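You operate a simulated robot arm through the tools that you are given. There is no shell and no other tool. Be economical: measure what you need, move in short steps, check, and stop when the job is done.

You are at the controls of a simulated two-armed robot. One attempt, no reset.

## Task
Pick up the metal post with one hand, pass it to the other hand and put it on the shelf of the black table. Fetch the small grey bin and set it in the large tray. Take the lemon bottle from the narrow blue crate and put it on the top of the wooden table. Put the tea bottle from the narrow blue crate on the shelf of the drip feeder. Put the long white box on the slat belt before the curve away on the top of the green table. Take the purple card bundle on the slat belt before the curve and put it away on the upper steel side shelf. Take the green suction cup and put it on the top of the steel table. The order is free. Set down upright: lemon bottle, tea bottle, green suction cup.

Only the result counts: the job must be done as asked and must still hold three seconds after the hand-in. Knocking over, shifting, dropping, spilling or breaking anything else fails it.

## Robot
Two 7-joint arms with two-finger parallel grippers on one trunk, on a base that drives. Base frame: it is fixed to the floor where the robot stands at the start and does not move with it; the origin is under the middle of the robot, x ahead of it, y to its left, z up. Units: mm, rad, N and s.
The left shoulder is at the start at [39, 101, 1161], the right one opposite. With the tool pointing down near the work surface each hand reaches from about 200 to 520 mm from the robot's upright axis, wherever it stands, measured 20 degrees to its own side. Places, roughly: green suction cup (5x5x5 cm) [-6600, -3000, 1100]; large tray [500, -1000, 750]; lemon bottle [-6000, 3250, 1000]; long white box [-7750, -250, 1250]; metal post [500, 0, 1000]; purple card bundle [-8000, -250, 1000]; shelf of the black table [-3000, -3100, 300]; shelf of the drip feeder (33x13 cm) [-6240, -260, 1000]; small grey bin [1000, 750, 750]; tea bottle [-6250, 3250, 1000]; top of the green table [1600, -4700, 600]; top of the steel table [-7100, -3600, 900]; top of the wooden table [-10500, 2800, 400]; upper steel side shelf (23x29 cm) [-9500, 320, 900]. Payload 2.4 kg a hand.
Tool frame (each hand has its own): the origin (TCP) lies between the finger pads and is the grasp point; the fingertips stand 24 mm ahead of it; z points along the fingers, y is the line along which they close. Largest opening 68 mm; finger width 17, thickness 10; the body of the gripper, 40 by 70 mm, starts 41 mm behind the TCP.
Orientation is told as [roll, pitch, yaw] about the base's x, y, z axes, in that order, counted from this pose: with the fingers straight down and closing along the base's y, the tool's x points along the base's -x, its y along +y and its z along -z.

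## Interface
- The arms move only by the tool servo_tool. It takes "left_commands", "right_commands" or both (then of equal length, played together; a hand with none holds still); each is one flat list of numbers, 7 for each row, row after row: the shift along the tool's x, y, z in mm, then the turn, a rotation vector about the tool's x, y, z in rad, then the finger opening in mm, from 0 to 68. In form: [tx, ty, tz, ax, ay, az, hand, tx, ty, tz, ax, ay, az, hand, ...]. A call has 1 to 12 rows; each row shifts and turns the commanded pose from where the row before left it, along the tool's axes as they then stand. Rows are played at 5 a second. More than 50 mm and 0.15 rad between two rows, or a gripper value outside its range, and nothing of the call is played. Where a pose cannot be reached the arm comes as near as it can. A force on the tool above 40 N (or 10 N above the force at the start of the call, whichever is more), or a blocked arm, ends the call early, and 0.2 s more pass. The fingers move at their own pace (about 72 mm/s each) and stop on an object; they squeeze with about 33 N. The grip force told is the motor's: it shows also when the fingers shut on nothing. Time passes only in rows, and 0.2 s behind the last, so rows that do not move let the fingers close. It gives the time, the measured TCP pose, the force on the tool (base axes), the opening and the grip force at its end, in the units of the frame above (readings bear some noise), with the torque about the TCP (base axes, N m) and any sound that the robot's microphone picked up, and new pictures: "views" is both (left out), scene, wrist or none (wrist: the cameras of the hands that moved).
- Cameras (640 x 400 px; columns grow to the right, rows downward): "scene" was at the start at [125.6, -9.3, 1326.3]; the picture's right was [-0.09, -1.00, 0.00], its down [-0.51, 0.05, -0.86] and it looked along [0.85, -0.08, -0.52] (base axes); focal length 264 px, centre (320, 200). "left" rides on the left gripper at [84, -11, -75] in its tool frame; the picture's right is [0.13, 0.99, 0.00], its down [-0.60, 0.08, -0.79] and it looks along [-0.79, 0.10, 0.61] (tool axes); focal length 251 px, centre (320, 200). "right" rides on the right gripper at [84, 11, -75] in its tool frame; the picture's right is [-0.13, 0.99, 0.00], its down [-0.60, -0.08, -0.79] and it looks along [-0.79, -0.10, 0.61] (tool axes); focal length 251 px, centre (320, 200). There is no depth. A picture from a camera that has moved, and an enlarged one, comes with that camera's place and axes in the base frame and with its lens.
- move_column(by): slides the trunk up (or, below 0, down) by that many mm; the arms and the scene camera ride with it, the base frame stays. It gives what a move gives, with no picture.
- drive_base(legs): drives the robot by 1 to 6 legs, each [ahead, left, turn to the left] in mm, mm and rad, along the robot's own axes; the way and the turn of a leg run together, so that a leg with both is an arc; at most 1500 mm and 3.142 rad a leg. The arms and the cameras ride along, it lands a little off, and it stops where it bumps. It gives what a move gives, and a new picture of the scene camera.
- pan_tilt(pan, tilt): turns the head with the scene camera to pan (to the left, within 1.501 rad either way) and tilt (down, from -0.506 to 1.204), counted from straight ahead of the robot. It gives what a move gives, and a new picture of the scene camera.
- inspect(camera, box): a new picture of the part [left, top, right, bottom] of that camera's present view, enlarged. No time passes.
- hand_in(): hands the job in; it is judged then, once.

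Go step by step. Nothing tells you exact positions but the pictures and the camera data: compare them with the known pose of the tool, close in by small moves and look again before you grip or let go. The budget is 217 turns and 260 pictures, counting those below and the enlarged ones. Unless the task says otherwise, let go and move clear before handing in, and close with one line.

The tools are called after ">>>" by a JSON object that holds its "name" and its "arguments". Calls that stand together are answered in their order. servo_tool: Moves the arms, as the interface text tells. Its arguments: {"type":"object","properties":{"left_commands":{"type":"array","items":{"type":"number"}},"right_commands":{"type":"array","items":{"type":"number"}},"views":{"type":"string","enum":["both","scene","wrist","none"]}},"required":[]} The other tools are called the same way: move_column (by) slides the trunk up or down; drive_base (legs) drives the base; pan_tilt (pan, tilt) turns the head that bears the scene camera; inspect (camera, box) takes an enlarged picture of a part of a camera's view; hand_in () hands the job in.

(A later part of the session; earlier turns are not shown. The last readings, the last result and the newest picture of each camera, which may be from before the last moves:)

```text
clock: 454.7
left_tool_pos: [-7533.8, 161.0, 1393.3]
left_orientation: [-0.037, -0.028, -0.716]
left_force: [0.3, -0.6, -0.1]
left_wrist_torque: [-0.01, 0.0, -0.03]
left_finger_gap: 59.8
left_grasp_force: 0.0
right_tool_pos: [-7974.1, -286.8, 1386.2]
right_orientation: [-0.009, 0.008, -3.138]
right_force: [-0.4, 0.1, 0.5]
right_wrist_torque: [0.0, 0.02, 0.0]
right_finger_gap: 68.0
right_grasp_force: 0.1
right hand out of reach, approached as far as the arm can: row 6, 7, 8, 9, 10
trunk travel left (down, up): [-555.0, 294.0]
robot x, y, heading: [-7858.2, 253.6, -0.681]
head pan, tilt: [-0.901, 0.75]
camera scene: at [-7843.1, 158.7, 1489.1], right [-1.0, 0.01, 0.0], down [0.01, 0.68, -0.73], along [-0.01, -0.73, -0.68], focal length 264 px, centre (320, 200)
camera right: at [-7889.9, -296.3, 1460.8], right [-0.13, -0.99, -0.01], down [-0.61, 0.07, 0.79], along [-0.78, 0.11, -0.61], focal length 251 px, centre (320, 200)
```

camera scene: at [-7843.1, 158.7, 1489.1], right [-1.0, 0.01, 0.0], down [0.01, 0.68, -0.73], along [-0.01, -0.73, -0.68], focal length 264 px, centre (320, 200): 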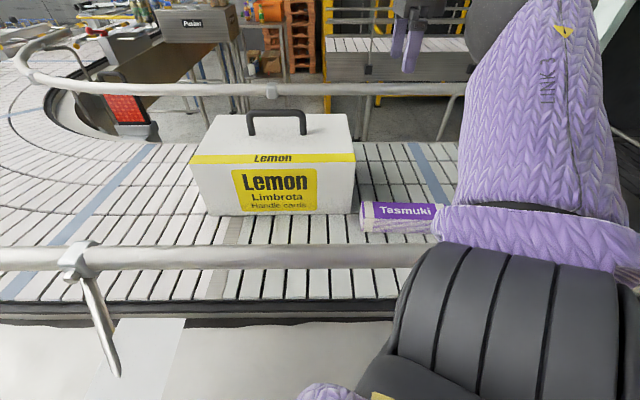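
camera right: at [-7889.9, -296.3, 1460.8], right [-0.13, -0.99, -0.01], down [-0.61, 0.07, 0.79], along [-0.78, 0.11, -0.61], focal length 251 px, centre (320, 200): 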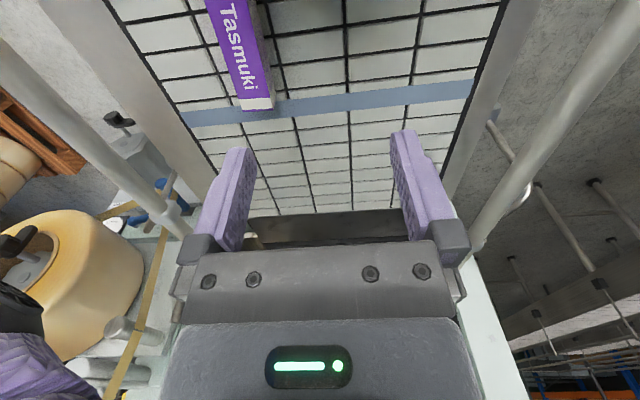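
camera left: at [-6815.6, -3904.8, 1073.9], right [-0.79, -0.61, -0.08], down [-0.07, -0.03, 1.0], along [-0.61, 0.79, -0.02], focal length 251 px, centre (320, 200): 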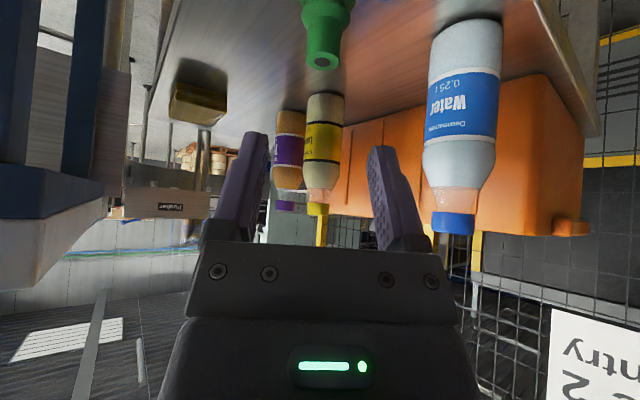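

Combining both views: bundle top z≈1146, y −160…−202, x −8060…−7918. Grip near its far part (x≈−8035) so the hand camera clears the white box. Lower toward it.

>>> {"name": "servo_tool", "arguments": {"right_commands": [-12, -21, 29, 0, 0, 0, 66, -12, -21, 29, 0, 0, 0, 66, -12, -21, 29, 0, 0, 0, 66, -12, -21, 29, 0, 0, 0, 66, -13, -22, 29, 0, 0, 0, 66, 0, 0, 0, 0, 0, 0, 66], "views": "both"}}

```text
clock: 456.1
left_tool_pos: [-7533.2, 161.4, 1393.6]
left_orientation: [-0.034, -0.031, -0.718]
left_force: [-0.5, 0.3, 0.3]
left_wrist_torque: [0.0, 0.0, -0.03]
left_finger_gap: 59.9
left_grasp_force: 0.1
right_tool_pos: [-8002.7, -250.8, 1230.7]
right_orientation: [-0.011, 0.008, -3.139]
right_force: [-0.1, 0.5, 0.5]
right_wrist_torque: [-0.01, 0.02, 0.02]
right_finger_gap: 65.9
right_grasp_force: 0.0
right hand out of reach, approached as far as the arm can: row 1, 2, 3, 4
trunk travel left (down, up): [-555.0, 294.0]
robot x, y, heading: [-7858.4, 253.5, -0.677]
head pan, tilt: [-0.901, 0.75]
camera scene: at [-7842.8, 158.2, 1489.0], right [-1.0, 0.01, 0.0], down [0.01, 0.68, -0.73], along [-0.01, -0.73, -0.68], focal length 264 px, centre (320, 200)
camera right: at [-7917.7, -260.7, 1305.6], right [-0.13, -0.99, -0.01], down [-0.61, 0.07, 0.79], along [-0.78, 0.11, -0.61], focal length 251 px, centre (320, 200)
```

scene: 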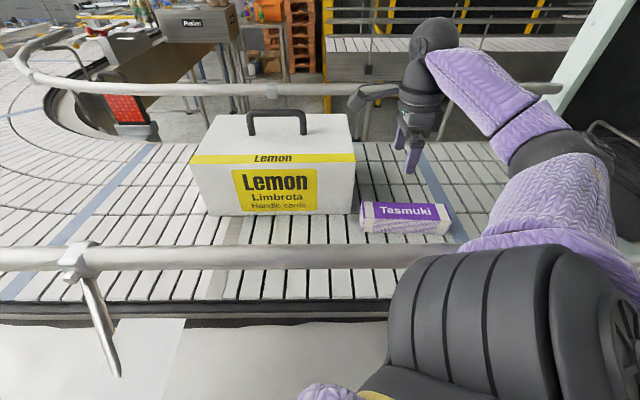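
right: 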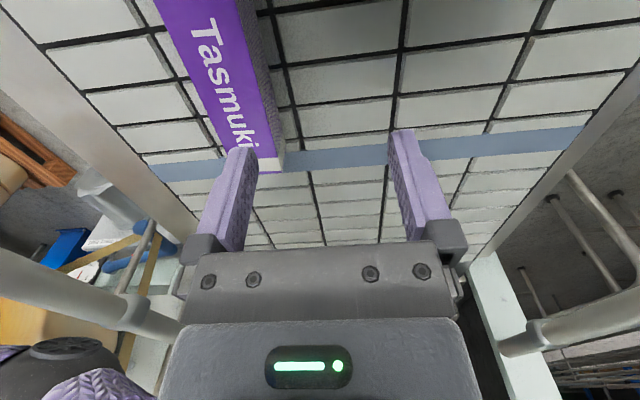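

>>> {"name": "servo_tool", "arguments": {"right_commands": [-9, -21, 0, 0, 0, 0, 68, -9, -21, 0, 0, 0, 0, 68, -9, -21, 0, 0, 0, 0, 68, 0, 0, 25, 0, 0, 0, 68, 0, 0, 20, 0, 0, 0, 68, 0, 0, 0, 0, 0, 0, 68], "views": "both"}}

```text
clock: 457.5
left_tool_pos: [-7533.8, 160.6, 1393.6]
left_orientation: [-0.035, -0.029, -0.718]
left_force: [0.9, -1.1, 0.5]
left_wrist_torque: [-0.03, -0.02, 0.01]
left_finger_gap: 60.0
left_grasp_force: 0.0
right_tool_pos: [-8029.0, -187.8, 1183.0]
right_orientation: [-0.011, 0.007, -3.138]
right_force: [-0.5, -0.3, 0.7]
right_wrist_torque: [0.0, -0.01, 0.0]
right_finger_gap: 68.0
right_grasp_force: 0.0
trunk travel left (down, up): [-555.0, 294.0]
robot x, y, heading: [-7856.8, 252.3, -0.682]
head pan, tilt: [-0.901, 0.75]
camera scene: at [-7843.3, 158.5, 1489.1], right [-1.0, 0.01, 0.0], down [0.01, 0.68, -0.73], along [-0.01, -0.73, -0.68], focal length 264 px, centre (320, 200)
camera right: at [-7944.9, -197.9, 1259.8], right [-0.13, -0.99, -0.01], down [-0.61, 0.07, 0.79], along [-0.78, 0.11, -0.61], focal length 251 px, centre (320, 200)
```

scene: 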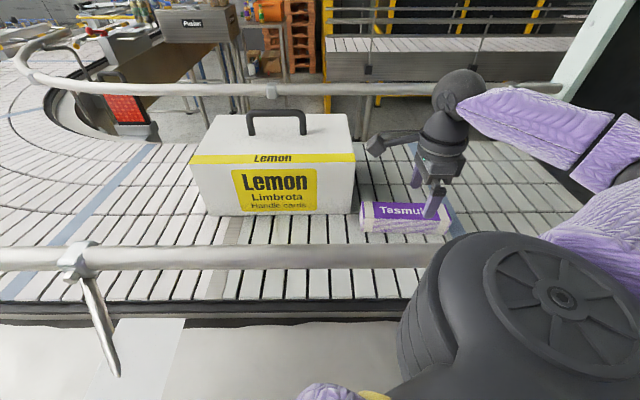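
right: 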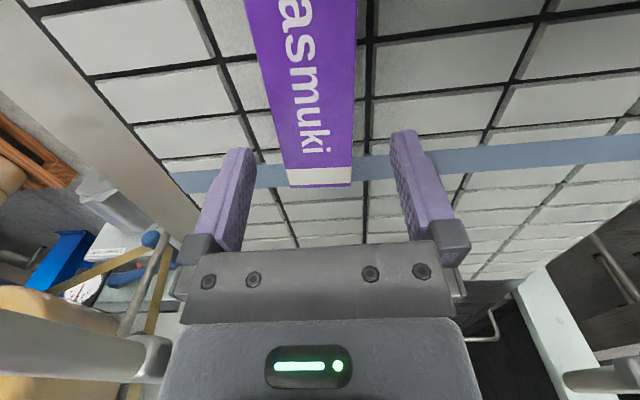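

Centred. Lower 40 mm and close.

>>> {"name": "servo_tool", "arguments": {"right_commands": [0, 0, 20, 0, 0, 0, 68, 0, 0, 12, 0, 0, 0, 68, 0, 0, 7, 0, 0, 0, 68, 0, 0, 0, 0, 0, 0, 30, 0, 0, 0, 0, 0, 0, 30, 0, 0, 0, 0, 0, 0, 30], "views": "wrist"}}

```text
clock: 458.9
left_tool_pos: [-7534.6, 161.4, 1394.1]
left_orientation: [-0.038, -0.03, -0.718]
left_force: [-0.1, 0.6, -0.3]
left_wrist_torque: [-0.01, 0.03, -0.01]
left_finger_gap: 60.1
left_grasp_force: 0.1
right_tool_pos: [-8028.9, -187.7, 1146.4]
right_orientation: [-0.013, 0.007, -3.138]
right_force: [-0.5, 0.7, 0.4]
right_wrist_torque: [-0.01, 0.06, -0.02]
right_finger_gap: 44.6
right_grasp_force: 32.7
trunk travel left (down, up): [-555.0, 294.0]
robot x, y, heading: [-7857.5, 252.8, -0.678]
head pan, tilt: [-0.901, 0.75]
camera right: at [-7944.2, -198.5, 1221.1], right [-0.13, -0.99, -0.01], down [-0.61, 0.07, 0.79], along [-0.78, 0.11, -0.61], focal length 251 px, centre (320, 200)
```

right: 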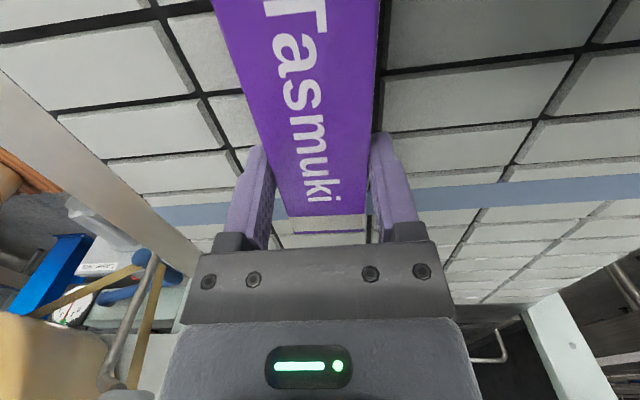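

Gripped (44.6 mm). Lift and back away from the belt, then look toward the steel side shelf at [−9500,320].

>>> {"name": "servo_tool", "arguments": {"right_commands": [0, 0, -40, 0, 0, 0, 30, 0, 0, -45, 0, 0, 0, 30, 0, 0, -45, 0, 0, 0, 30, 0, 0, -45, 0, 0, 0, 30], "views": "none"}}

>>> {"name": "drive_base", "arguments": {"legs": [[-376, 467, 0], [0, 0, -2.46]]}}

>>> {"name": "pan_tilt", "arguments": {"pan": 0.15, "tilt": 0.3}}

```text
clock: 459.9
left_tool_pos: [-7534.0, 162.0, 1393.4]
left_orientation: [-0.036, -0.03, -0.717]
left_force: [0.4, 1.0, 0.3]
left_wrist_torque: [0.0, 0.03, 0.02]
left_finger_gap: 59.9
left_grasp_force: 0.0
right_tool_pos: [-8030.4, -188.3, 1320.1]
right_orientation: [-0.012, 0.008, -3.138]
right_force: [-0.8, -0.4, -0.9]
right_wrist_torque: [0.01, 0.01, 0.0]
right_finger_gap: 44.6
right_grasp_force: 33.1
trunk travel left (down, up): [-555.0, 294.0]
robot x, y, heading: [-7853.3, 251.8, -0.678]
head pan, tilt: [-0.901, 0.75]
```

```text
clock: 469.0
left_tool_pos: [-8156.3, 713.6, 1394.7]
left_orientation: [-0.036, -0.03, 3.125]
left_force: [0.3, -0.4, -0.3]
left_wrist_torque: [-0.03, 0.0, 0.01]
left_finger_gap: 60.1
left_grasp_force: 0.0
right_tool_pos: [-8003.4, 1301.6, 1318.5]
right_orientation: [-0.013, 0.007, 0.701]
right_force: [-1.2, -0.6, -1.5]
right_wrist_torque: [0.01, -0.02, 0.03]
right_finger_gap: 44.2
right_grasp_force: 32.9
trunk travel left (down, up): [-555.0, 294.0]
robot x, y, heading: [-7853.4, 848.3, -3.122]
head pan, tilt: [-0.901, 0.75]
camera scene: at [-7920.1, 913.0, 1489.0], right [0.77, 0.64, 0.0], down [0.43, -0.53, -0.73], along [-0.47, 0.56, -0.68], focal length 264 px, centre (320, 200)
```

scene: 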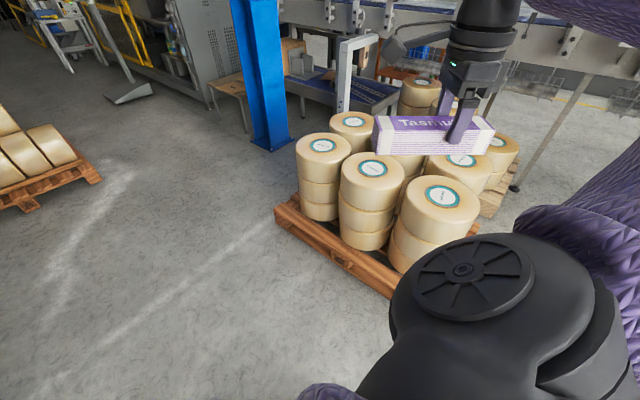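

```text
clock: 470.3
left_tool_pos: [-8157.1, 712.6, 1394.8]
left_orientation: [-0.037, -0.029, 3.124]
left_force: [-0.3, 0.3, -0.4]
left_wrist_torque: [-0.05, -0.01, -0.02]
left_finger_gap: 59.9
left_grasp_force: 0.2
right_tool_pos: [-8002.1, 1299.8, 1319.0]
right_orientation: [-0.013, 0.007, 0.701]
right_force: [0.3, 0.5, -2.2]
right_wrist_torque: [0.05, 0.0, -0.01]
right_finger_gap: 44.1
right_grasp_force: 33.2
trunk travel left (down, up): [-555.0, 294.0]
robot x, y, heading: [-7850.2, 850.2, -3.118]
head pan, tilt: [0.15, 0.3]
camera scene: at [-7959.4, 833.3, 1529.4], right [-0.17, 0.99, 0.0], down [0.29, 0.05, -0.96], along [-0.94, -0.16, -0.3], focal length 264 px, centre (320, 200)
```

scene: 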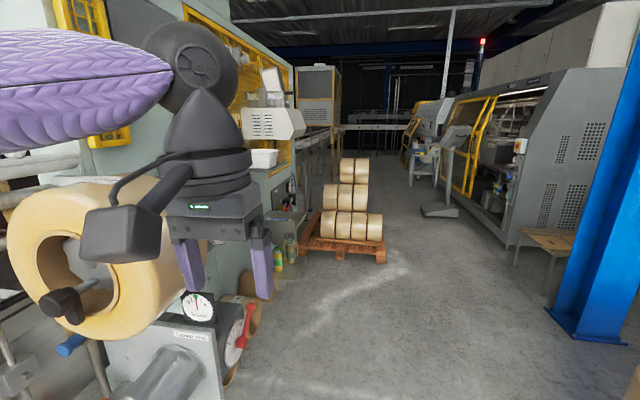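

>>> {"name": "inspect", "arguments": {"camera": "scene", "box": [220, 130, 380, 280]}}

```text
2.67 times, centred on (300, 205) of scene
camera zoom: at [-7959.4, 833.3, 1529.4], right [-0.17, 0.99, 0.0], down [0.29, 0.05, -0.96], along [-0.94, -0.16, -0.3], focal length 704 px, centre (373, 187)
```

zoom: 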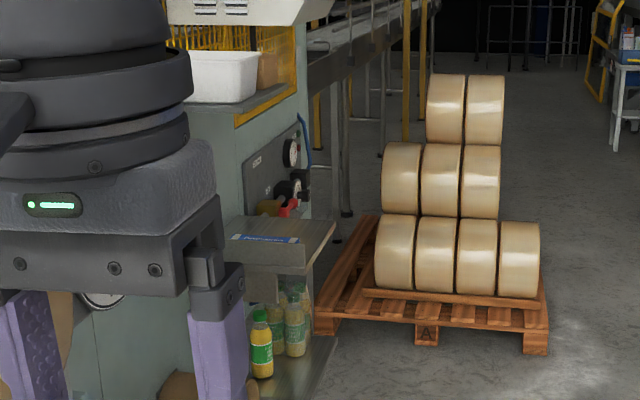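

The upper side shelf is visible on the machine flank ahead, with juice bottles on a lower shelf. Drive up and face it.

>>> {"name": "drive_base", "arguments": {"legs": [[0, -190, -0.024], [1450, 0, 0], [0, 0, 1.571]]}}

>>> {"name": "pan_tilt", "arguments": {"pan": 0.1, "tilt": 0.55}}

```text
clock: 482.4
left_tool_pos: [-9176.4, 736.8, 1393.8]
left_orientation: [-0.039, -0.03, -1.644]
left_force: [-0.3, 0.6, 0.7]
left_wrist_torque: [0.01, -0.02, -0.02]
left_finger_gap: 60.1
left_grasp_force: 0.0
right_tool_pos: [-9754.4, 923.6, 1319.5]
right_orientation: [-0.013, 0.006, 2.216]
right_force: [0.1, 0.1, -1.3]
right_wrist_torque: [0.04, 0.02, 0.01]
right_finger_gap: 44.7
right_grasp_force: 32.7
trunk travel left (down, up): [-555.0, 294.0]
robot x, y, heading: [-9297.6, 1050.6, -1.61]
head pan, tilt: [0.15, 0.3]
camera scene: at [-9285.3, 938.8, 1529.4], right [-0.99, -0.11, 0.0], down [-0.03, 0.29, -0.96], along [0.11, -0.95, -0.3], focal length 264 px, centre (320, 200)
```

scene: 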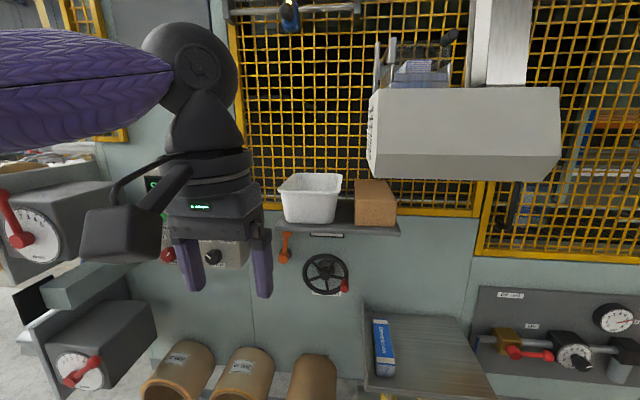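

```text
clock: 483.2
left_tool_pos: [-9175.3, 736.4, 1394.1]
left_orientation: [-0.038, -0.029, -1.647]
left_force: [0.7, 1.6, 0.3]
left_wrist_torque: [-0.01, -0.04, 0.02]
left_finger_gap: 60.2
left_grasp_force: 0.0
right_tool_pos: [-9754.4, 924.0, 1319.4]
right_orientation: [-0.012, 0.007, 2.216]
right_force: [0.8, -0.3, -1.2]
right_wrist_torque: [0.04, 0.08, 0.01]
right_finger_gap: 44.4
right_grasp_force: 33.2
trunk travel left (down, up): [-555.0, 294.0]
robot x, y, heading: [-9298.3, 1051.6, -1.608]
head pan, tilt: [0.099, 0.55]
camera scene: at [-9290.2, 941.9, 1506.5], right [-1.0, -0.06, 0.0], down [-0.03, 0.52, -0.85], along [0.05, -0.85, -0.52], focal length 264 px, centre (320, 200)
```

scene: 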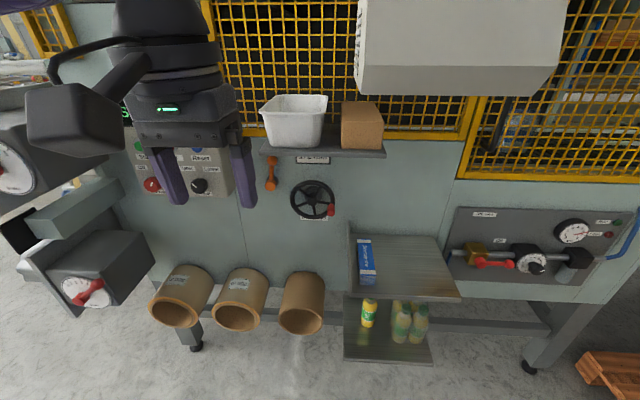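

Shelf: x≈−9345…−9640, y≈225…470, z≈930, with a blue box on its left part; free area on the right. Move closer and align the bundle along x.

>>> {"name": "drive_base", "arguments": {"legs": [[0, 0, 0.037], [270, -150, 0]]}}

>>> {"name": "servo_tool", "arguments": {"right_commands": [0, 0, 0, 0, 0, -0.132, 30, 0, 0, 0, 0, 0, -0.132, 30, 0, 0, 0, 0, 0, -0.132, 30, 0, 0, 0, 0, 0, -0.132, 30, 0, 0, 0, 0, 0, -0.132, 30, 0, 0, 0, 0, 0, -0.132, 30, 0, 0, 0, 0, 0, -0.132, 30, 0, 0, 0, 0, 0, 0, 30], "views": "none"}}

>>> {"name": "move_column", "arguments": {"by": -200}}

```text
clock: 485.6
left_tool_pos: [-9308.0, 482.5, 1393.6]
left_orientation: [-0.033, -0.023, -1.607]
left_force: [0.8, 0.6, -0.5]
left_wrist_torque: [0.01, 0.0, -0.01]
left_finger_gap: 60.3
left_grasp_force: 0.1
right_tool_pos: [-9893.4, 642.5, 1318.9]
right_orientation: [-0.012, 0.007, 2.258]
right_force: [0.1, 0.5, -2.4]
right_wrist_torque: [0.03, 0.01, -0.01]
right_finger_gap: 44.2
right_grasp_force: 33.0
trunk travel left (down, up): [-555.0, 294.0]
robot x, y, heading: [-9439.5, 790.8, -1.563]
head pan, tilt: [0.099, 0.55]
stopped in leg 2: the force on the tool passed its limit at 68 N (the readings are from after the stop); the commanded pose is now the measured one
camera scene: at [-9430.6, 681.2, 1506.5], right [-0.99, -0.11, 0.0], down [-0.05, 0.52, -0.85], along [0.09, -0.85, -0.52], focal length 264 px, centre (320, 200)
```

scene: 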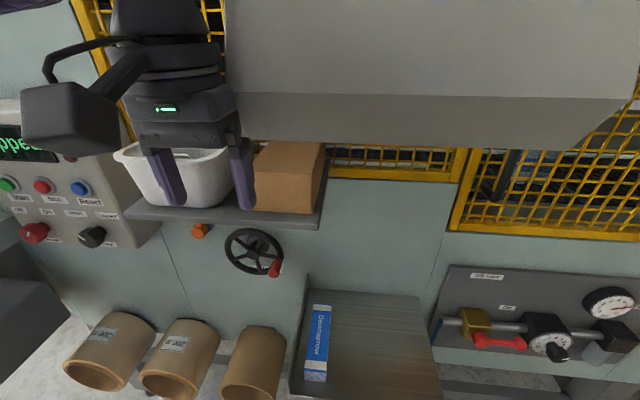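

```text
clock: 487.4
left_tool_pos: [-9306.0, 482.1, 1394.1]
left_orientation: [-0.033, -0.022, -1.606]
left_force: [-0.1, 0.7, 1.1]
left_wrist_torque: [-0.04, 0.04, 0.0]
left_finger_gap: 59.9
left_grasp_force: 0.1
right_tool_pos: [-9894.5, 643.2, 1318.1]
right_orientation: [-0.002, 0.015, -3.099]
right_force: [0.5, -0.3, -2.1]
right_wrist_torque: [-0.01, 0.04, -0.01]
right_finger_gap: 44.6
right_grasp_force: 33.1
trunk travel left (down, up): [-555.0, 294.0]
robot x, y, heading: [-9441.6, 789.7, -1.566]
head pan, tilt: [0.099, 0.55]
```

```text
clock: 489.6
left_tool_pos: [-9307.9, 482.1, 1194.4]
left_orientation: [-0.035, -0.021, -1.608]
left_force: [0.2, -0.1, 0.2]
left_wrist_torque: [-0.01, 0.01, 0.01]
left_finger_gap: 59.8
left_grasp_force: 0.1
right_tool_pos: [-9893.7, 643.8, 1120.0]
right_orientation: [0.001, 0.011, -3.102]
right_force: [0.0, -0.4, -2.3]
right_wrist_torque: [0.05, 0.05, 0.01]
right_finger_gap: 44.4
right_grasp_force: 33.0
trunk travel left (down, up): [-355.0, 494.0]
robot x, y, heading: [-9438.7, 787.0, -1.564]
head pan, tilt: [0.099, 0.55]
```

A tool touched something during the approach; check the picture now.

>>> {"name": "pan_tilt", "arguments": {"pan": 0.15, "tilt": 0.5}}

>>> {"name": "inspect", "arguments": {"camera": "left", "box": [0, 0, 640, 400]}}

```text
clock: 490.2
left_tool_pos: [-9307.5, 481.9, 1193.1]
left_orientation: [-0.031, -0.023, -1.606]
left_force: [-0.1, -0.2, 0.0]
left_wrist_torque: [-0.02, 0.0, 0.01]
left_finger_gap: 59.9
left_grasp_force: 0.0
right_tool_pos: [-9893.3, 643.5, 1119.1]
right_orientation: [-0.002, 0.014, -3.102]
right_force: [-0.3, 0.8, -1.6]
right_wrist_torque: [-0.05, 0.02, -0.02]
right_finger_gap: 44.3
right_grasp_force: 32.7
trunk travel left (down, up): [-355.0, 494.0]
robot x, y, heading: [-9443.4, 787.0, -1.562]
head pan, tilt: [0.15, 0.499]
camera scene: at [-9425.8, 658.4, 1310.0], right [-0.99, -0.16, 0.0], down [-0.07, 0.47, -0.88], along [0.14, -0.87, -0.48], focal length 264 px, centre (320, 200)
```

scene: 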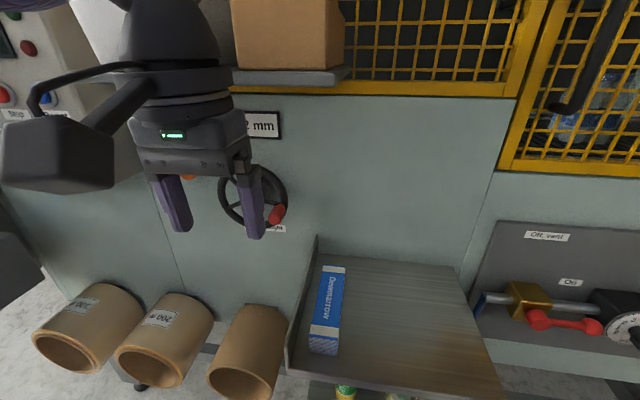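

```text
1.00 times, centred on (320, 200) of left (not enlarged: the box is as wide or as high as the picture)
camera zoom: at [-9312.5, 568.2, 1266.6], right [1.0, 0.09, -0.04], down [0.08, -0.59, 0.8], along [0.05, -0.8, -0.59], focal length 251 px, centre (320, 200)
```

zoom: 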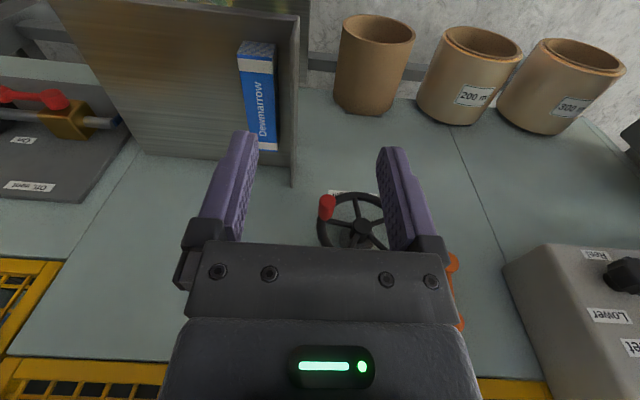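

Nothing is displaced. Pull the left hand back toward the robot and bring the bundle over the shelf.

>>> {"name": "servo_tool", "arguments": {"left_commands": [40, 0, 0, 0, 0, 0, 60, 40, 0, 0, 0, 0, 0, 60, 40, 0, 0, 0, 0, 0, 60, 0, 0, 0, 0, 0, 0, 60, 0, 0, 0, 0, 0, 0, 60, 0, 0, 0, 0, 0, 0, 60, 0, 0, 0, 0, 0, 0, 60, 0, 0, 0, 0, 0, 0, 60, 0, 0, 0, 0, 0, 0, 60, 0, 0, 0, 0, 0, 0, 60, 0, 0, 0, 0, 0, 0, 60], "right_commands": [30.7, 31.6, 0, 0, 0, 0, 30, 30.7, 31.6, 0, 0, 0, 0, 30, 30.7, 31.6, 0, 0, 0, 0, 30, 30.7, 31.6, 0, 0, 0, 0, 30, 30.7, 31.6, 0, 0, 0, 0, 30, 30.7, 31.6, 0, 0, 0, 0, 30, 30.7, 31.6, 0, 0, 0, 0, 30, 30.7, 31.6, 0, 0, 0, 0, 30, 30.7, 31.6, 0, 0, 0, 0, 30, 30.7, 31.6, 0, 0, 0, 0, 30, 0, 0, 0, 0, 0, 0, 30], "views": "scene"}}

```text
clock: 492.6
left_tool_pos: [-9302.0, 601.0, 1191.8]
left_orientation: [-0.033, -0.023, -1.608]
left_force: [0.7, 0.5, 0.2]
left_wrist_torque: [-0.06, -0.02, -0.02]
left_finger_gap: 60.2
left_grasp_force: 0.1
right_tool_pos: [-9606.4, 369.9, 1123.6]
right_orientation: [-0.001, 0.014, -3.103]
right_force: [-0.6, -0.5, -2.0]
right_wrist_torque: [0.02, 0.02, 0.03]
right_finger_gap: 44.2
right_grasp_force: 33.2
right hand out of reach, approached as far as the arm can: row 10
trunk travel left (down, up): [-355.0, 494.0]
robot x, y, heading: [-9439.3, 787.3, -1.568]
head pan, tilt: [0.15, 0.499]
camera scene: at [-9425.6, 658.3, 1310.0], right [-0.99, -0.16, 0.0], down [-0.07, 0.47, -0.88], along [0.14, -0.87, -0.48], focal length 264 px, centre (320, 200)
```

scene: 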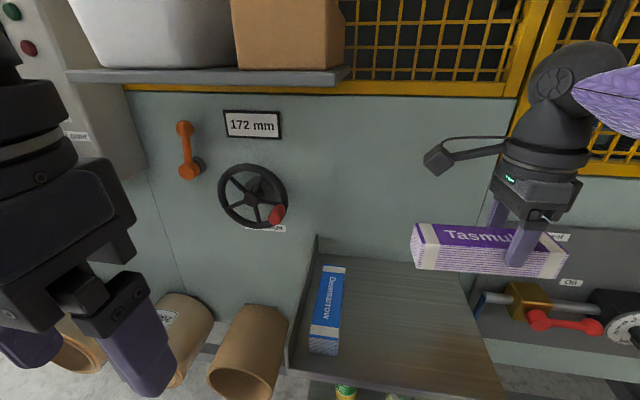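

>>> {"name": "servo_tool", "arguments": {"right_commands": [15, 8, 35, 0, 0, 0, 30, 15, 10, 35, 0, 0, 0, 30, 0, 10, 30, 0, 0, 0, 30, 0, 0, 20, 0, 0, 0, 30, 0, 0, 0, 0, 0, 0, 30], "views": "both"}}

```text
clock: 493.9
left_tool_pos: [-9302.1, 600.6, 1192.0]
left_orientation: [-0.033, -0.022, -1.607]
left_force: [0.2, 0.0, 0.8]
left_wrist_torque: [0.03, -0.01, 0.03]
left_finger_gap: 60.2
left_grasp_force: 0.0
right_tool_pos: [-9585.3, 359.5, 1003.3]
right_orientation: [0.0, 0.014, -3.1]
right_force: [0.3, 0.4, -1.5]
right_wrist_torque: [0.0, 0.04, 0.01]
right_finger_gap: 44.5
right_grasp_force: 32.9
right hand out of reach, approached as far as the arm can: row 2, 3
trunk travel left (down, up): [-355.0, 494.0]
robot x, y, heading: [-9441.9, 782.2, -1.569]
head pan, tilt: [0.15, 0.499]
camera scene: at [-9425.5, 658.2, 1310.0], right [-0.99, -0.16, 0.0], down [-0.07, 0.47, -0.88], along [0.14, -0.87, -0.48], focal length 264 px, centre (320, 200)
camera right: at [-9500.8, 352.6, 1079.1], right [-0.09, -1.0, 0.0], down [-0.62, 0.05, 0.78], along [-0.78, 0.07, -0.62], focal length 251 px, centre (320, 200)
```

scene: 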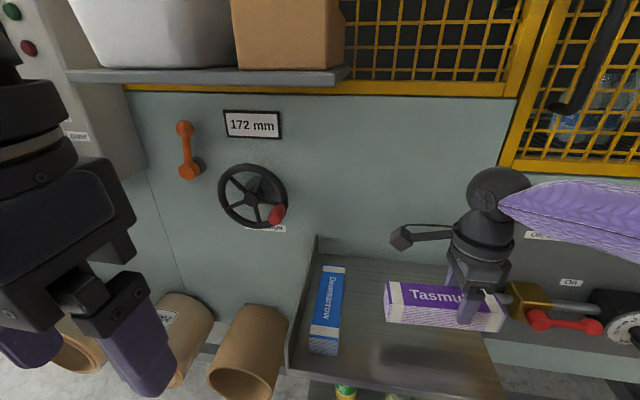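
right: 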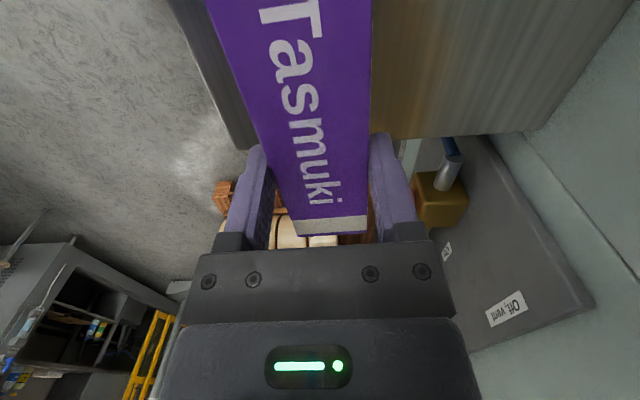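

>>> {"name": "servo_tool", "arguments": {"right_commands": [14, 10, 0, 0, 0, 0, 30, 14, 10, 0, 0, 0, 0, 30, 0, 0, 15, 0, 0, 0, 30, 0, 0, 0, 0, 0, 0, 30], "views": "both"}}

```text
clock: 494.9
left_tool_pos: [-9302.1, 599.3, 1192.6]
left_orientation: [-0.032, -0.023, -1.608]
left_force: [-0.7, -0.4, 0.3]
left_wrist_torque: [-0.01, 0.0, 0.0]
left_finger_gap: 59.8
left_grasp_force: 0.0
right_tool_pos: [-9579.5, 365.9, 993.6]
right_orientation: [0.0, 0.015, -3.1]
right_force: [0.1, 0.3, -1.1]
right_wrist_torque: [-0.03, 0.03, -0.01]
right_finger_gap: 44.3
right_grasp_force: 32.8
right hand out of reach, approached as far as the arm can: row 1, 2
trunk travel left (down, up): [-355.0, 494.0]
robot x, y, heading: [-9445.2, 787.0, -1.567]
head pan, tilt: [0.15, 0.499]
camera scene: at [-9425.6, 658.2, 1310.0], right [-0.99, -0.16, 0.0], down [-0.07, 0.47, -0.88], along [0.14, -0.87, -0.48], focal length 264 px, centre (320, 200)
camera right: at [-9494.0, 359.5, 1068.9], right [-0.09, -1.0, 0.0], down [-0.62, 0.05, 0.78], along [-0.78, 0.07, -0.62], focal length 251 px, centre (320, 200)
```

scene: 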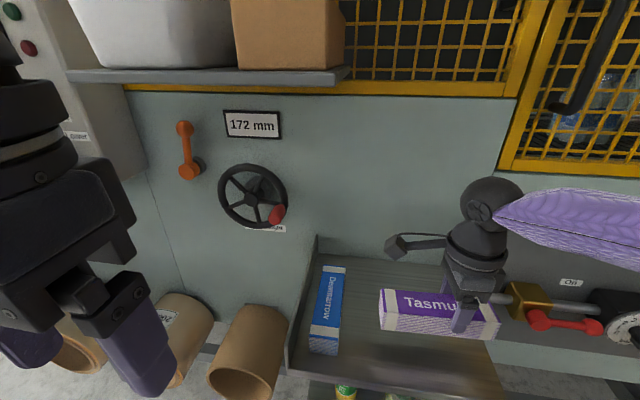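
right: 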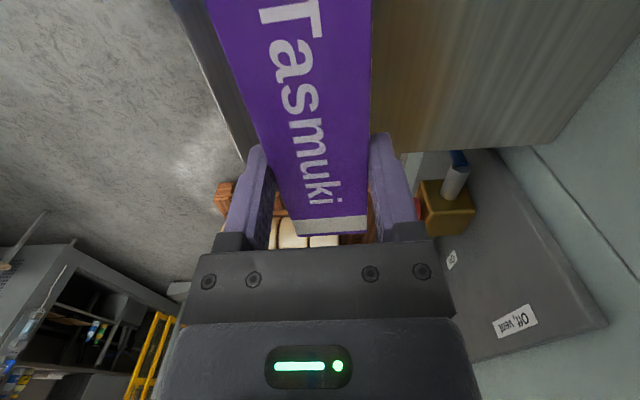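

Use the base for the last offset.

>>> {"name": "drive_base", "arguments": {"legs": [[26, 22, 0]]}}

>>> {"name": "servo_tool", "arguments": {"right_commands": [0, 0, 12, 0, 0, 0, 30, 0, 0, 8, 0, 0, 0, 30, 0, 0, 5, 0, 0, 0, 30, 0, 0, 0, 0, 0, 0, 30], "views": "wrist"}}

```text
clock: 495.7
left_tool_pos: [-9278.5, 574.3, 1192.4]
left_orientation: [-0.033, -0.02, -1.607]
left_force: [0.7, 0.2, 0.9]
left_wrist_torque: [0.01, 0.05, 0.0]
left_finger_gap: 60.0
left_grasp_force: 0.1
right_tool_pos: [-9555.6, 338.3, 992.2]
right_orientation: [-0.002, 0.015, -3.102]
right_force: [0.2, -0.1, -1.7]
right_wrist_torque: [0.02, 0.06, 0.01]
right_finger_gap: 44.0
right_grasp_force: 32.9
trunk travel left (down, up): [-355.0, 494.0]
robot x, y, heading: [-9414.8, 759.7, -1.561]
head pan, tilt: [0.15, 0.499]
camera scene: at [-9402.8, 631.3, 1309.9], right [-0.99, -0.16, 0.0], down [-0.07, 0.47, -0.88], along [0.14, -0.87, -0.48], focal length 264 px, centre (320, 200)
```

scene: 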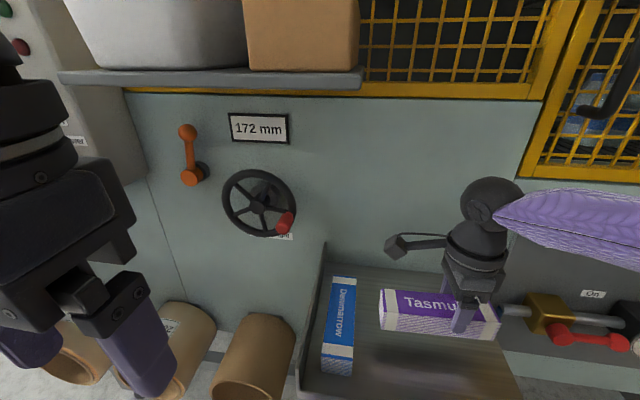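

```text
clock: 496.7
left_tool_pos: [-9280.0, 574.2, 1192.5]
left_orientation: [-0.034, -0.024, -1.607]
left_force: [-0.9, -0.4, -0.3]
left_wrist_torque: [-0.02, 0.01, 0.02]
left_finger_gap: 60.1
left_grasp_force: 0.2
right_tool_pos: [-9558.6, 343.2, 969.0]
right_orientation: [0.002, 0.015, -3.102]
right_force: [0.4, 0.1, -1.2]
right_wrist_torque: [-0.02, 0.0, 0.0]
right_finger_gap: 44.5
right_grasp_force: 32.9
right hand out of reach, approached as far as the arm can: row 2
trunk travel left (down, up): [-355.0, 494.0]
robot x, y, heading: [-9420.9, 761.3, -1.564]
head pan, tilt: [0.15, 0.499]
camera right: at [-9475.4, 337.1, 1045.3], right [-0.09, -1.0, 0.0], down [-0.62, 0.05, 0.78], along [-0.78, 0.07, -0.62], focal length 251 px, centre (320, 200)
```

right: 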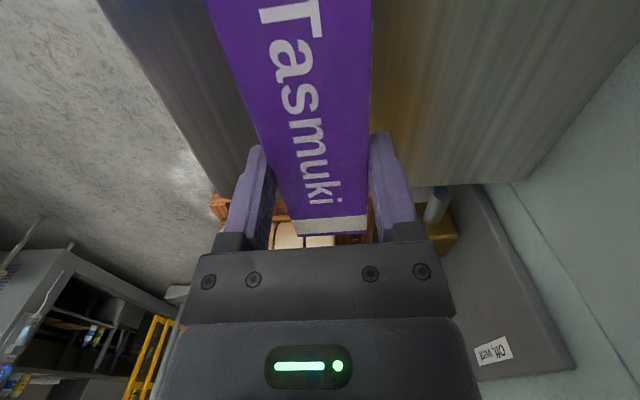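

>>> {"name": "servo_tool", "arguments": {"right_commands": [0, 0, 8, 0, 0, 0, 30, 0, 0, 6, 0, 0, 0, 30, 0, 0, 5, 0, 0, 0, 30, 0, 0, 4, 0, 0, 0, 30, 0, 0, 0, 0, 0, 0, 30], "views": "none"}}

```text
clock: 497.9
left_tool_pos: [-9280.1, 573.6, 1192.6]
left_orientation: [-0.033, -0.024, -1.607]
left_force: [0.6, -0.2, 0.1]
left_wrist_torque: [-0.01, 0.0, 0.01]
left_finger_gap: 60.0
left_grasp_force: 0.1
right_tool_pos: [-9563.4, 349.4, 949.9]
right_orientation: [0.0, 0.014, -3.102]
right_force: [-0.1, 0.6, -1.4]
right_wrist_torque: [-0.01, 0.02, -0.02]
right_finger_gap: 44.5
right_grasp_force: 33.0
right hand out of reach, approached as far as the arm can: row 1, 3
trunk travel left (down, up): [-355.0, 494.0]
robot x, y, heading: [-9421.5, 763.0, -1.564]
head pan, tilt: [0.15, 0.499]
```

>>> {"name": "move_column", "arguments": {"by": -8}}

>>> {"name": "servo_tool", "arguments": {"right_commands": [0, 0, 3, 0, 0, 0, 30, 0, 0, 3, 0, 0, 0, 30, 0, 0, 0, 0, 0, 0, 30], "views": "both"}}

```text
clock: 498.4
left_tool_pos: [-9279.4, 575.7, 1185.2]
left_orientation: [-0.034, -0.023, -1.608]
left_force: [0.0, -0.3, 0.3]
left_wrist_torque: [0.02, 0.02, -0.01]
left_finger_gap: 59.8
left_grasp_force: 0.0
right_tool_pos: [-9562.6, 347.9, 946.8]
right_orientation: [0.008, 0.015, -3.103]
right_force: [0.0, 3.3, 14.1]
right_wrist_torque: [0.57, 0.41, -0.02]
right_finger_gap: 44.5
right_grasp_force: 33.2
trunk travel left (down, up): [-348.0, 502.0]
robot x, y, heading: [-9420.0, 763.1, -1.568]
head pan, tilt: [0.15, 0.499]
stopped: the force on the tool passed its limit at 47 N (the readings are from after the stop); the commanded pose is now the measured one
```

```text
clock: 498.9
left_tool_pos: [-9279.4, 577.0, 1186.6]
left_orientation: [-0.032, -0.026, -1.607]
left_force: [0.9, 0.3, 1.2]
left_wrist_torque: [-0.02, 0.01, 0.01]
left_finger_gap: 60.0
left_grasp_force: 0.1
right_tool_pos: [-9561.6, 347.2, 945.1]
right_orientation: [0.017, 0.018, -3.103]
right_force: [-1.2, 5.2, 20.2]
right_wrist_torque: [0.75, 0.57, -0.12]
right_finger_gap: 44.4
right_grasp_force: 33.1
trunk travel left (down, up): [-348.0, 502.0]
robot x, y, heading: [-9417.5, 762.7, -1.566]
head pan, tilt: [0.15, 0.499]
stopped in row 2 (right hand): the force on the tool passed its limit at 46 N (the readings are from after the stop); the commanded pose is now the measured one
camera scene: at [-9403.1, 633.5, 1303.0], right [-0.99, -0.15, 0.0], down [-0.07, 0.47, -0.88], along [0.14, -0.87, -0.48], focal length 264 px, centre (320, 200)
camera right: at [-9478.5, 342.6, 1021.9], right [-0.09, -1.0, 0.01], down [-0.62, 0.07, 0.78], along [-0.78, 0.06, -0.62], focal length 251 px, centre (320, 200)
```

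scene: 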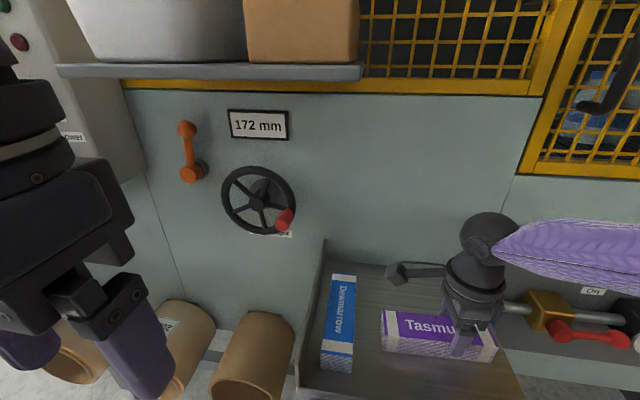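
right: 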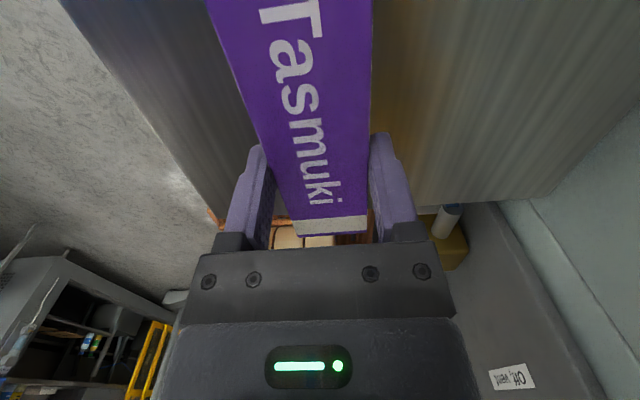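

Contact with the shelf; bundle end ~33 mm inside the edge. Ease, open and rise.

>>> {"name": "servo_tool", "arguments": {"right_commands": [0, 0, -1.5, 0, 0, 0, 30, 0, 0, 0, 0, 0, 0, 56, 0, 0, 0, 0, 0, 0, 66, 0, 0, -20, 0, 0, 0, 66, 0, 0, -40, 0, 0, 0, 66, 0, 0, -45, 0, 0, 0, 66], "views": "scene"}}

```text
clock: 500.3
left_tool_pos: [-9280.8, 573.8, 1185.2]
left_orientation: [-0.034, -0.024, -1.607]
left_force: [0.6, 0.0, 0.3]
left_wrist_torque: [0.01, 0.01, -0.05]
left_finger_gap: 60.0
left_grasp_force: 0.0
right_tool_pos: [-9562.8, 348.1, 1048.4]
right_orientation: [0.015, 0.014, -3.1]
right_force: [-0.1, 0.1, 0.2]
right_wrist_torque: [-0.02, -0.04, 0.03]
right_finger_gap: 66.3
right_grasp_force: 0.1
trunk travel left (down, up): [-348.0, 502.0]
robot x, y, heading: [-9416.8, 766.5, -1.562]
head pan, tilt: [0.15, 0.499]
camera scene: at [-9403.5, 631.1, 1302.8], right [-0.99, -0.15, 0.0], down [-0.07, 0.47, -0.88], along [0.14, -0.87, -0.48], focal length 264 px, centre (320, 200)
```

scene: 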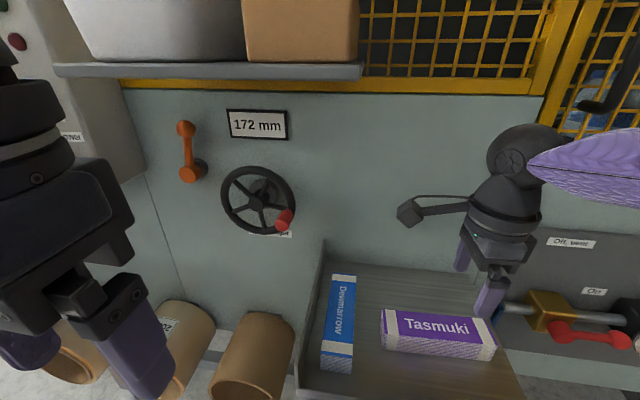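

Bundle delivered. Back off, reset the right hand, and drive toward the blue crate area around [−6125,3250].

>>> {"name": "servo_tool", "arguments": {"right_commands": [0, 0, -45, 0, 0, 0, 60, 0, 0, -30, 0, 0, 0, 60], "views": "none"}}

>>> {"name": "drive_base", "arguments": {"legs": [[-290, 0, 0], [0, 1450, 0], [0, 1450, 0], [0, 0, 3.12]]}}

>>> {"name": "pan_tilt", "arguments": {"pan": 0.0, "tilt": 0.2}}

```text
clock: 500.9
left_tool_pos: [-9280.4, 573.1, 1185.5]
left_orientation: [-0.032, -0.023, -1.608]
left_force: [1.3, 0.4, 0.1]
left_wrist_torque: [0.02, 0.02, 0.02]
left_finger_gap: 59.9
left_grasp_force: 0.1
right_tool_pos: [-9564.4, 349.5, 1123.6]
right_orientation: [0.013, 0.017, -3.103]
right_force: [-0.9, 0.3, 1.2]
right_wrist_torque: [0.01, 0.01, 0.0]
right_finger_gap: 60.0
right_grasp_force: 0.0
trunk travel left (down, up): [-348.0, 502.0]
robot x, y, heading: [-9413.5, 760.7, -1.567]
head pan, tilt: [0.15, 0.499]
```

```text
clock: 523.8
left_tool_pos: [-6682.6, 1294.6, 1185.1]
left_orientation: [-0.033, -0.022, 1.594]
left_force: [0.7, -0.1, 0.1]
left_wrist_torque: [-0.01, 0.04, 0.01]
left_finger_gap: 59.9
left_grasp_force: 0.1
right_tool_pos: [-6411.4, 1535.9, 1122.5]
right_orientation: [0.014, 0.018, 0.1]
right_force: [-0.1, 0.0, 0.2]
right_wrist_torque: [0.01, -0.01, -0.01]
right_finger_gap: 60.1
right_grasp_force: 0.1
trunk travel left (down, up): [-348.0, 502.0]
robot x, y, heading: [-6533.4, 1116.0, 1.639]
head pan, tilt: [0.15, 0.499]
camera scene: at [-6554.0, 1243.2, 1302.7], right [0.98, 0.22, 0.0], down [0.1, -0.47, -0.88], along [-0.19, 0.86, -0.48], focal length 264 px, centre (320, 200)
```

scene: 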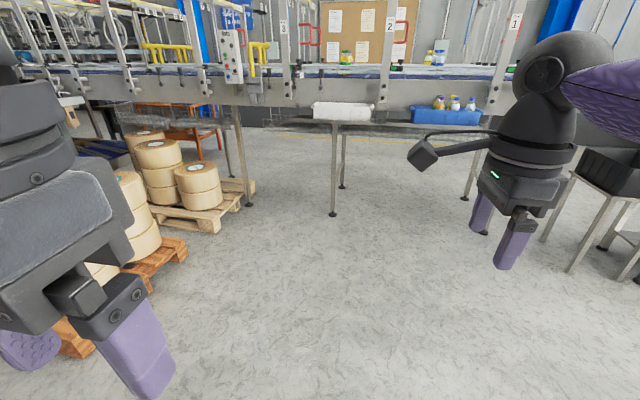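

```text
clock: 524.6
left_tool_pos: [-6682.0, 1294.8, 1185.7]
left_orientation: [-0.033, -0.023, 1.598]
left_force: [0.0, 0.1, 0.4]
left_wrist_torque: [-0.01, 0.01, 0.02]
left_finger_gap: 60.1
left_grasp_force: 0.0
right_tool_pos: [-6410.9, 1536.4, 1122.7]
right_orientation: [0.013, 0.019, 0.101]
right_force: [-0.1, 0.6, -0.7]
right_wrist_torque: [-0.03, 0.0, -0.01]
right_finger_gap: 59.8
right_grasp_force: 0.2
trunk travel left (down, up): [-348.0, 502.0]
robot x, y, heading: [-6531.7, 1117.1, 1.641]
head pan, tilt: [0.0, 0.201]
camera scene: at [-6540.6, 1247.4, 1330.4], right [1.0, 0.07, 0.0], down [0.01, -0.2, -0.98], along [-0.07, 0.98, -0.2], focal length 264 px, centre (320, 200)
```

scene: 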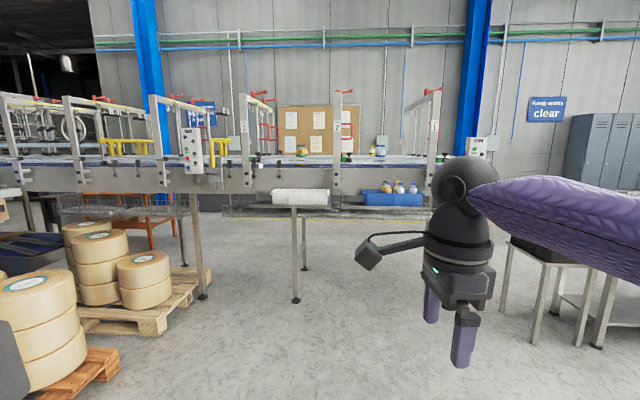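

The narrow blue crate with bottles sits at about [−6136,3200,900] below the conveyor edge. Reset the right hand's yaw and drive nearer.

>>> {"name": "servo_tool", "arguments": {"right_commands": [0, 0, 0, 0, 0, -0.14, 60, 0, 0, 0, 0, 0, -0.14, 60, 0, 0, 0, 0, 0, -0.14, 60, 0, 0, 0, 0, 0, -0.14, 60, 0, 0, 0, 0, 0, -0.14, 60, 0, 0, 0, 0, 0, -0.14, 60, 0, 0, 0, 0, 0, -0.14, 60, 0, 0, 0, 0, 0, -0.14, 60, 0, 0, 0, 0, 0, -0.14, 60, 0, 0, 0, 0, 0, -0.14, 60, 0, 0, 0, 0, 0, -0.135, 60], "views": "none"}}

>>> {"name": "drive_base", "arguments": {"legs": [[0, 0, -0.07], [1330, -380, 0]]}}

>>> {"name": "pan_tilt", "arguments": {"pan": 0.0, "tilt": 0.45}}

```text
clock: 527.0
left_tool_pos: [-6682.3, 1293.4, 1185.4]
left_orientation: [-0.033, -0.023, 1.595]
left_force: [0.0, 0.4, -0.2]
left_wrist_torque: [-0.05, 0.04, 0.0]
left_finger_gap: 60.0
left_grasp_force: 0.1
right_tool_pos: [-6412.3, 1536.4, 1123.4]
right_orientation: [0.016, -0.014, 1.638]
right_force: [0.6, -0.9, -0.6]
right_wrist_torque: [0.01, -0.01, -0.02]
right_finger_gap: 60.1
right_grasp_force: 0.1
trunk travel left (down, up): [-348.0, 502.0]
robot x, y, heading: [-6534.3, 1119.7, 1.646]
head pan, tilt: [0.0, 0.201]
```

```text
clock: 534.4
left_tool_pos: [-6295.1, 2632.7, 1185.8]
left_orientation: [-0.033, -0.023, 1.534]
left_force: [-0.8, 0.2, 0.6]
left_wrist_torque: [-0.03, 0.0, 0.0]
left_finger_gap: 60.3
left_grasp_force: 0.0
right_tool_pos: [-6008.9, 2858.0, 1121.8]
right_orientation: [0.019, -0.013, 1.572]
right_force: [0.5, -1.0, 1.4]
right_wrist_torque: [-0.02, 0.01, 0.0]
right_finger_gap: 60.0
right_grasp_force: 0.0
trunk travel left (down, up): [-348.0, 502.0]
robot x, y, heading: [-6151.9, 2443.2, 1.576]
head pan, tilt: [0.0, 0.201]
camera scene: at [-6155.9, 2577.0, 1330.4], right [1.0, 0.0, 0.0], down [0.0, -0.2, -0.98], along [0.0, 0.98, -0.2], focal length 264 px, centre (320, 200)
```

scene: 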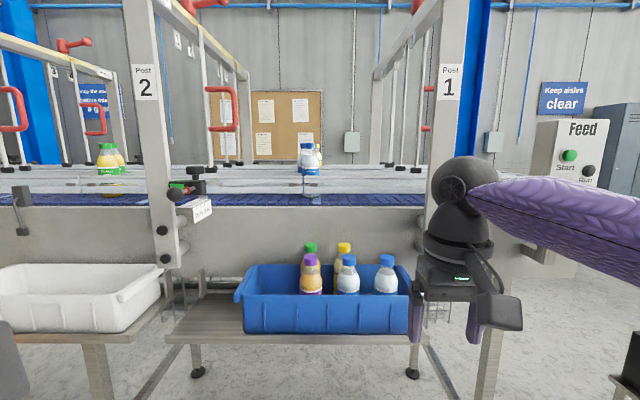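

```text
clock: 535.2
left_tool_pos: [-6295.7, 2631.4, 1185.5]
left_orientation: [-0.033, -0.021, 1.533]
left_force: [0.4, -0.5, 0.9]
left_wrist_torque: [-0.01, -0.03, -0.04]
left_finger_gap: 59.9
left_grasp_force: 0.0
right_tool_pos: [-6008.4, 2857.7, 1122.6]
right_orientation: [0.017, -0.015, 1.575]
right_force: [-0.2, -0.5, -0.5]
right_wrist_torque: [0.02, -0.04, 0.0]
right_finger_gap: 59.7
right_grasp_force: 0.0
trunk travel left (down, up): [-348.0, 502.0]
robot x, y, heading: [-6156.2, 2445.3, 1.577]
head pan, tilt: [0.0, 0.45]
camera scene: at [-6156.0, 2575.7, 1307.3], right [1.0, 0.0, 0.0], down [0.0, -0.43, -0.9], along [0.0, 0.9, -0.43], focal length 264 px, centre (320, 200)
```

scene: 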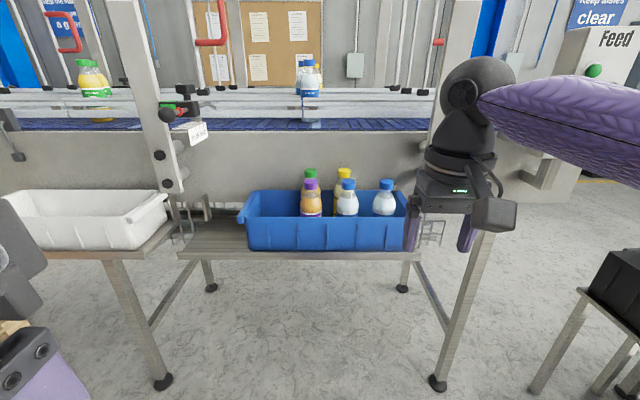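

Crate holds tea (purple cap, front left), lemon (yellow cap, rear) and others. Move closer and look down with the right wrist camera.

>>> {"name": "drive_base", "arguments": {"legs": [[330, 0, 0]]}}

>>> {"name": "inspect", "arguments": {"camera": "right", "box": [0, 0, 640, 400]}}

>>> {"name": "pan_tilt", "arguments": {"pan": 0.0, "tilt": 0.75}}

```text
clock: 537.4
left_tool_pos: [-6294.9, 2964.1, 1183.9]
left_orientation: [-0.034, -0.023, 1.536]
left_force: [0.1, 0.7, -1.0]
left_wrist_torque: [0.03, -0.01, -0.02]
left_finger_gap: 60.0
left_grasp_force: 0.1
right_tool_pos: [-6011.1, 3188.6, 1123.4]
right_orientation: [0.017, -0.013, 1.572]
right_force: [0.8, 0.9, -0.1]
right_wrist_torque: [-0.03, 0.03, 0.02]
right_finger_gap: 60.0
right_grasp_force: 0.1
trunk travel left (down, up): [-348.0, 502.0]
robot x, y, heading: [-6153.8, 2775.6, 1.578]
head pan, tilt: [0.0, 0.45]
camera scene: at [-6157.5, 2907.5, 1307.1], right [1.0, 0.0, 0.0], down [0.0, -0.44, -0.9], along [0.0, 0.9, -0.44], focal length 264 px, centre (320, 200)
```

scene: 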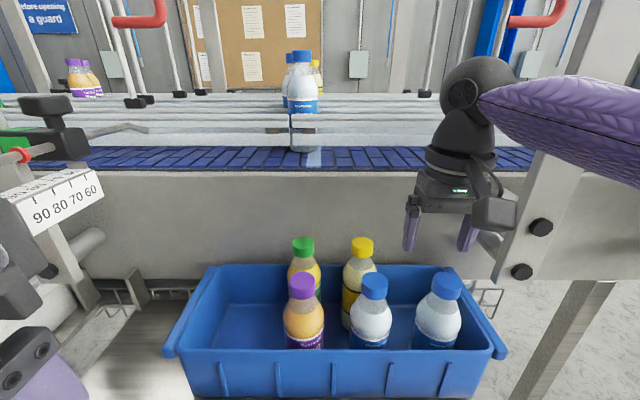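

```text
1.00 times, centred on (320, 200) of right (not enlarged: the box is as wide or as high as the picture)
camera zoom: at [-6019.0, 3105.4, 1196.3], right [-0.99, 0.13, 0.02], down [0.09, 0.59, 0.8], along [0.09, 0.79, -0.6], focal length 251 px, centre (320, 200)
```

zoom: 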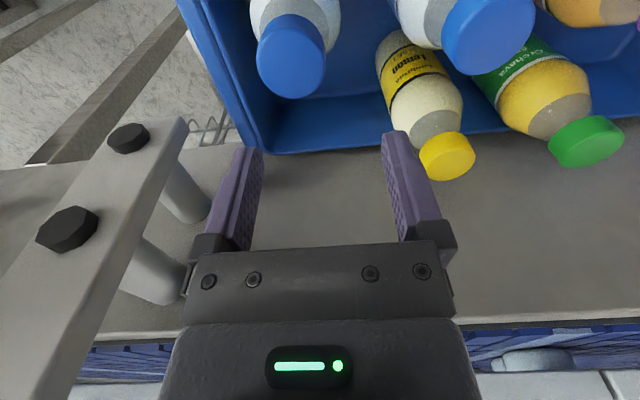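

```text
clock: 538.2
left_tool_pos: [-6295.9, 2963.8, 1186.6]
left_orientation: [-0.033, -0.023, 1.534]
left_force: [-0.1, -0.9, 0.1]
left_wrist_torque: [0.04, -0.03, 0.03]
left_finger_gap: 60.1
left_grasp_force: 0.1
right_tool_pos: [-6010.8, 3188.7, 1123.0]
right_orientation: [0.018, -0.014, 1.573]
right_force: [0.4, 0.0, -0.5]
right_wrist_torque: [0.0, 0.02, 0.01]
right_finger_gap: 59.8
right_grasp_force: 0.0
trunk travel left (down, up): [-348.0, 502.0]
robot x, y, heading: [-6157.1, 2773.9, 1.578]
head pan, tilt: [0.0, 0.75]
camera scene: at [-6157.5, 2898.0, 1280.8], right [1.0, 0.0, 0.0], down [0.0, -0.68, -0.73], along [0.0, 0.73, -0.68], focal length 264 px, centre (320, 200)
```

scene: 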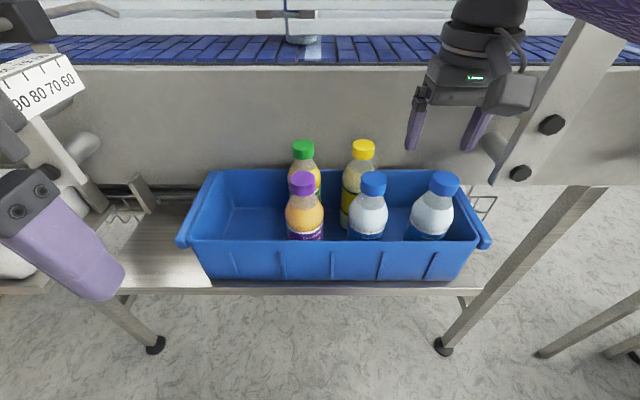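

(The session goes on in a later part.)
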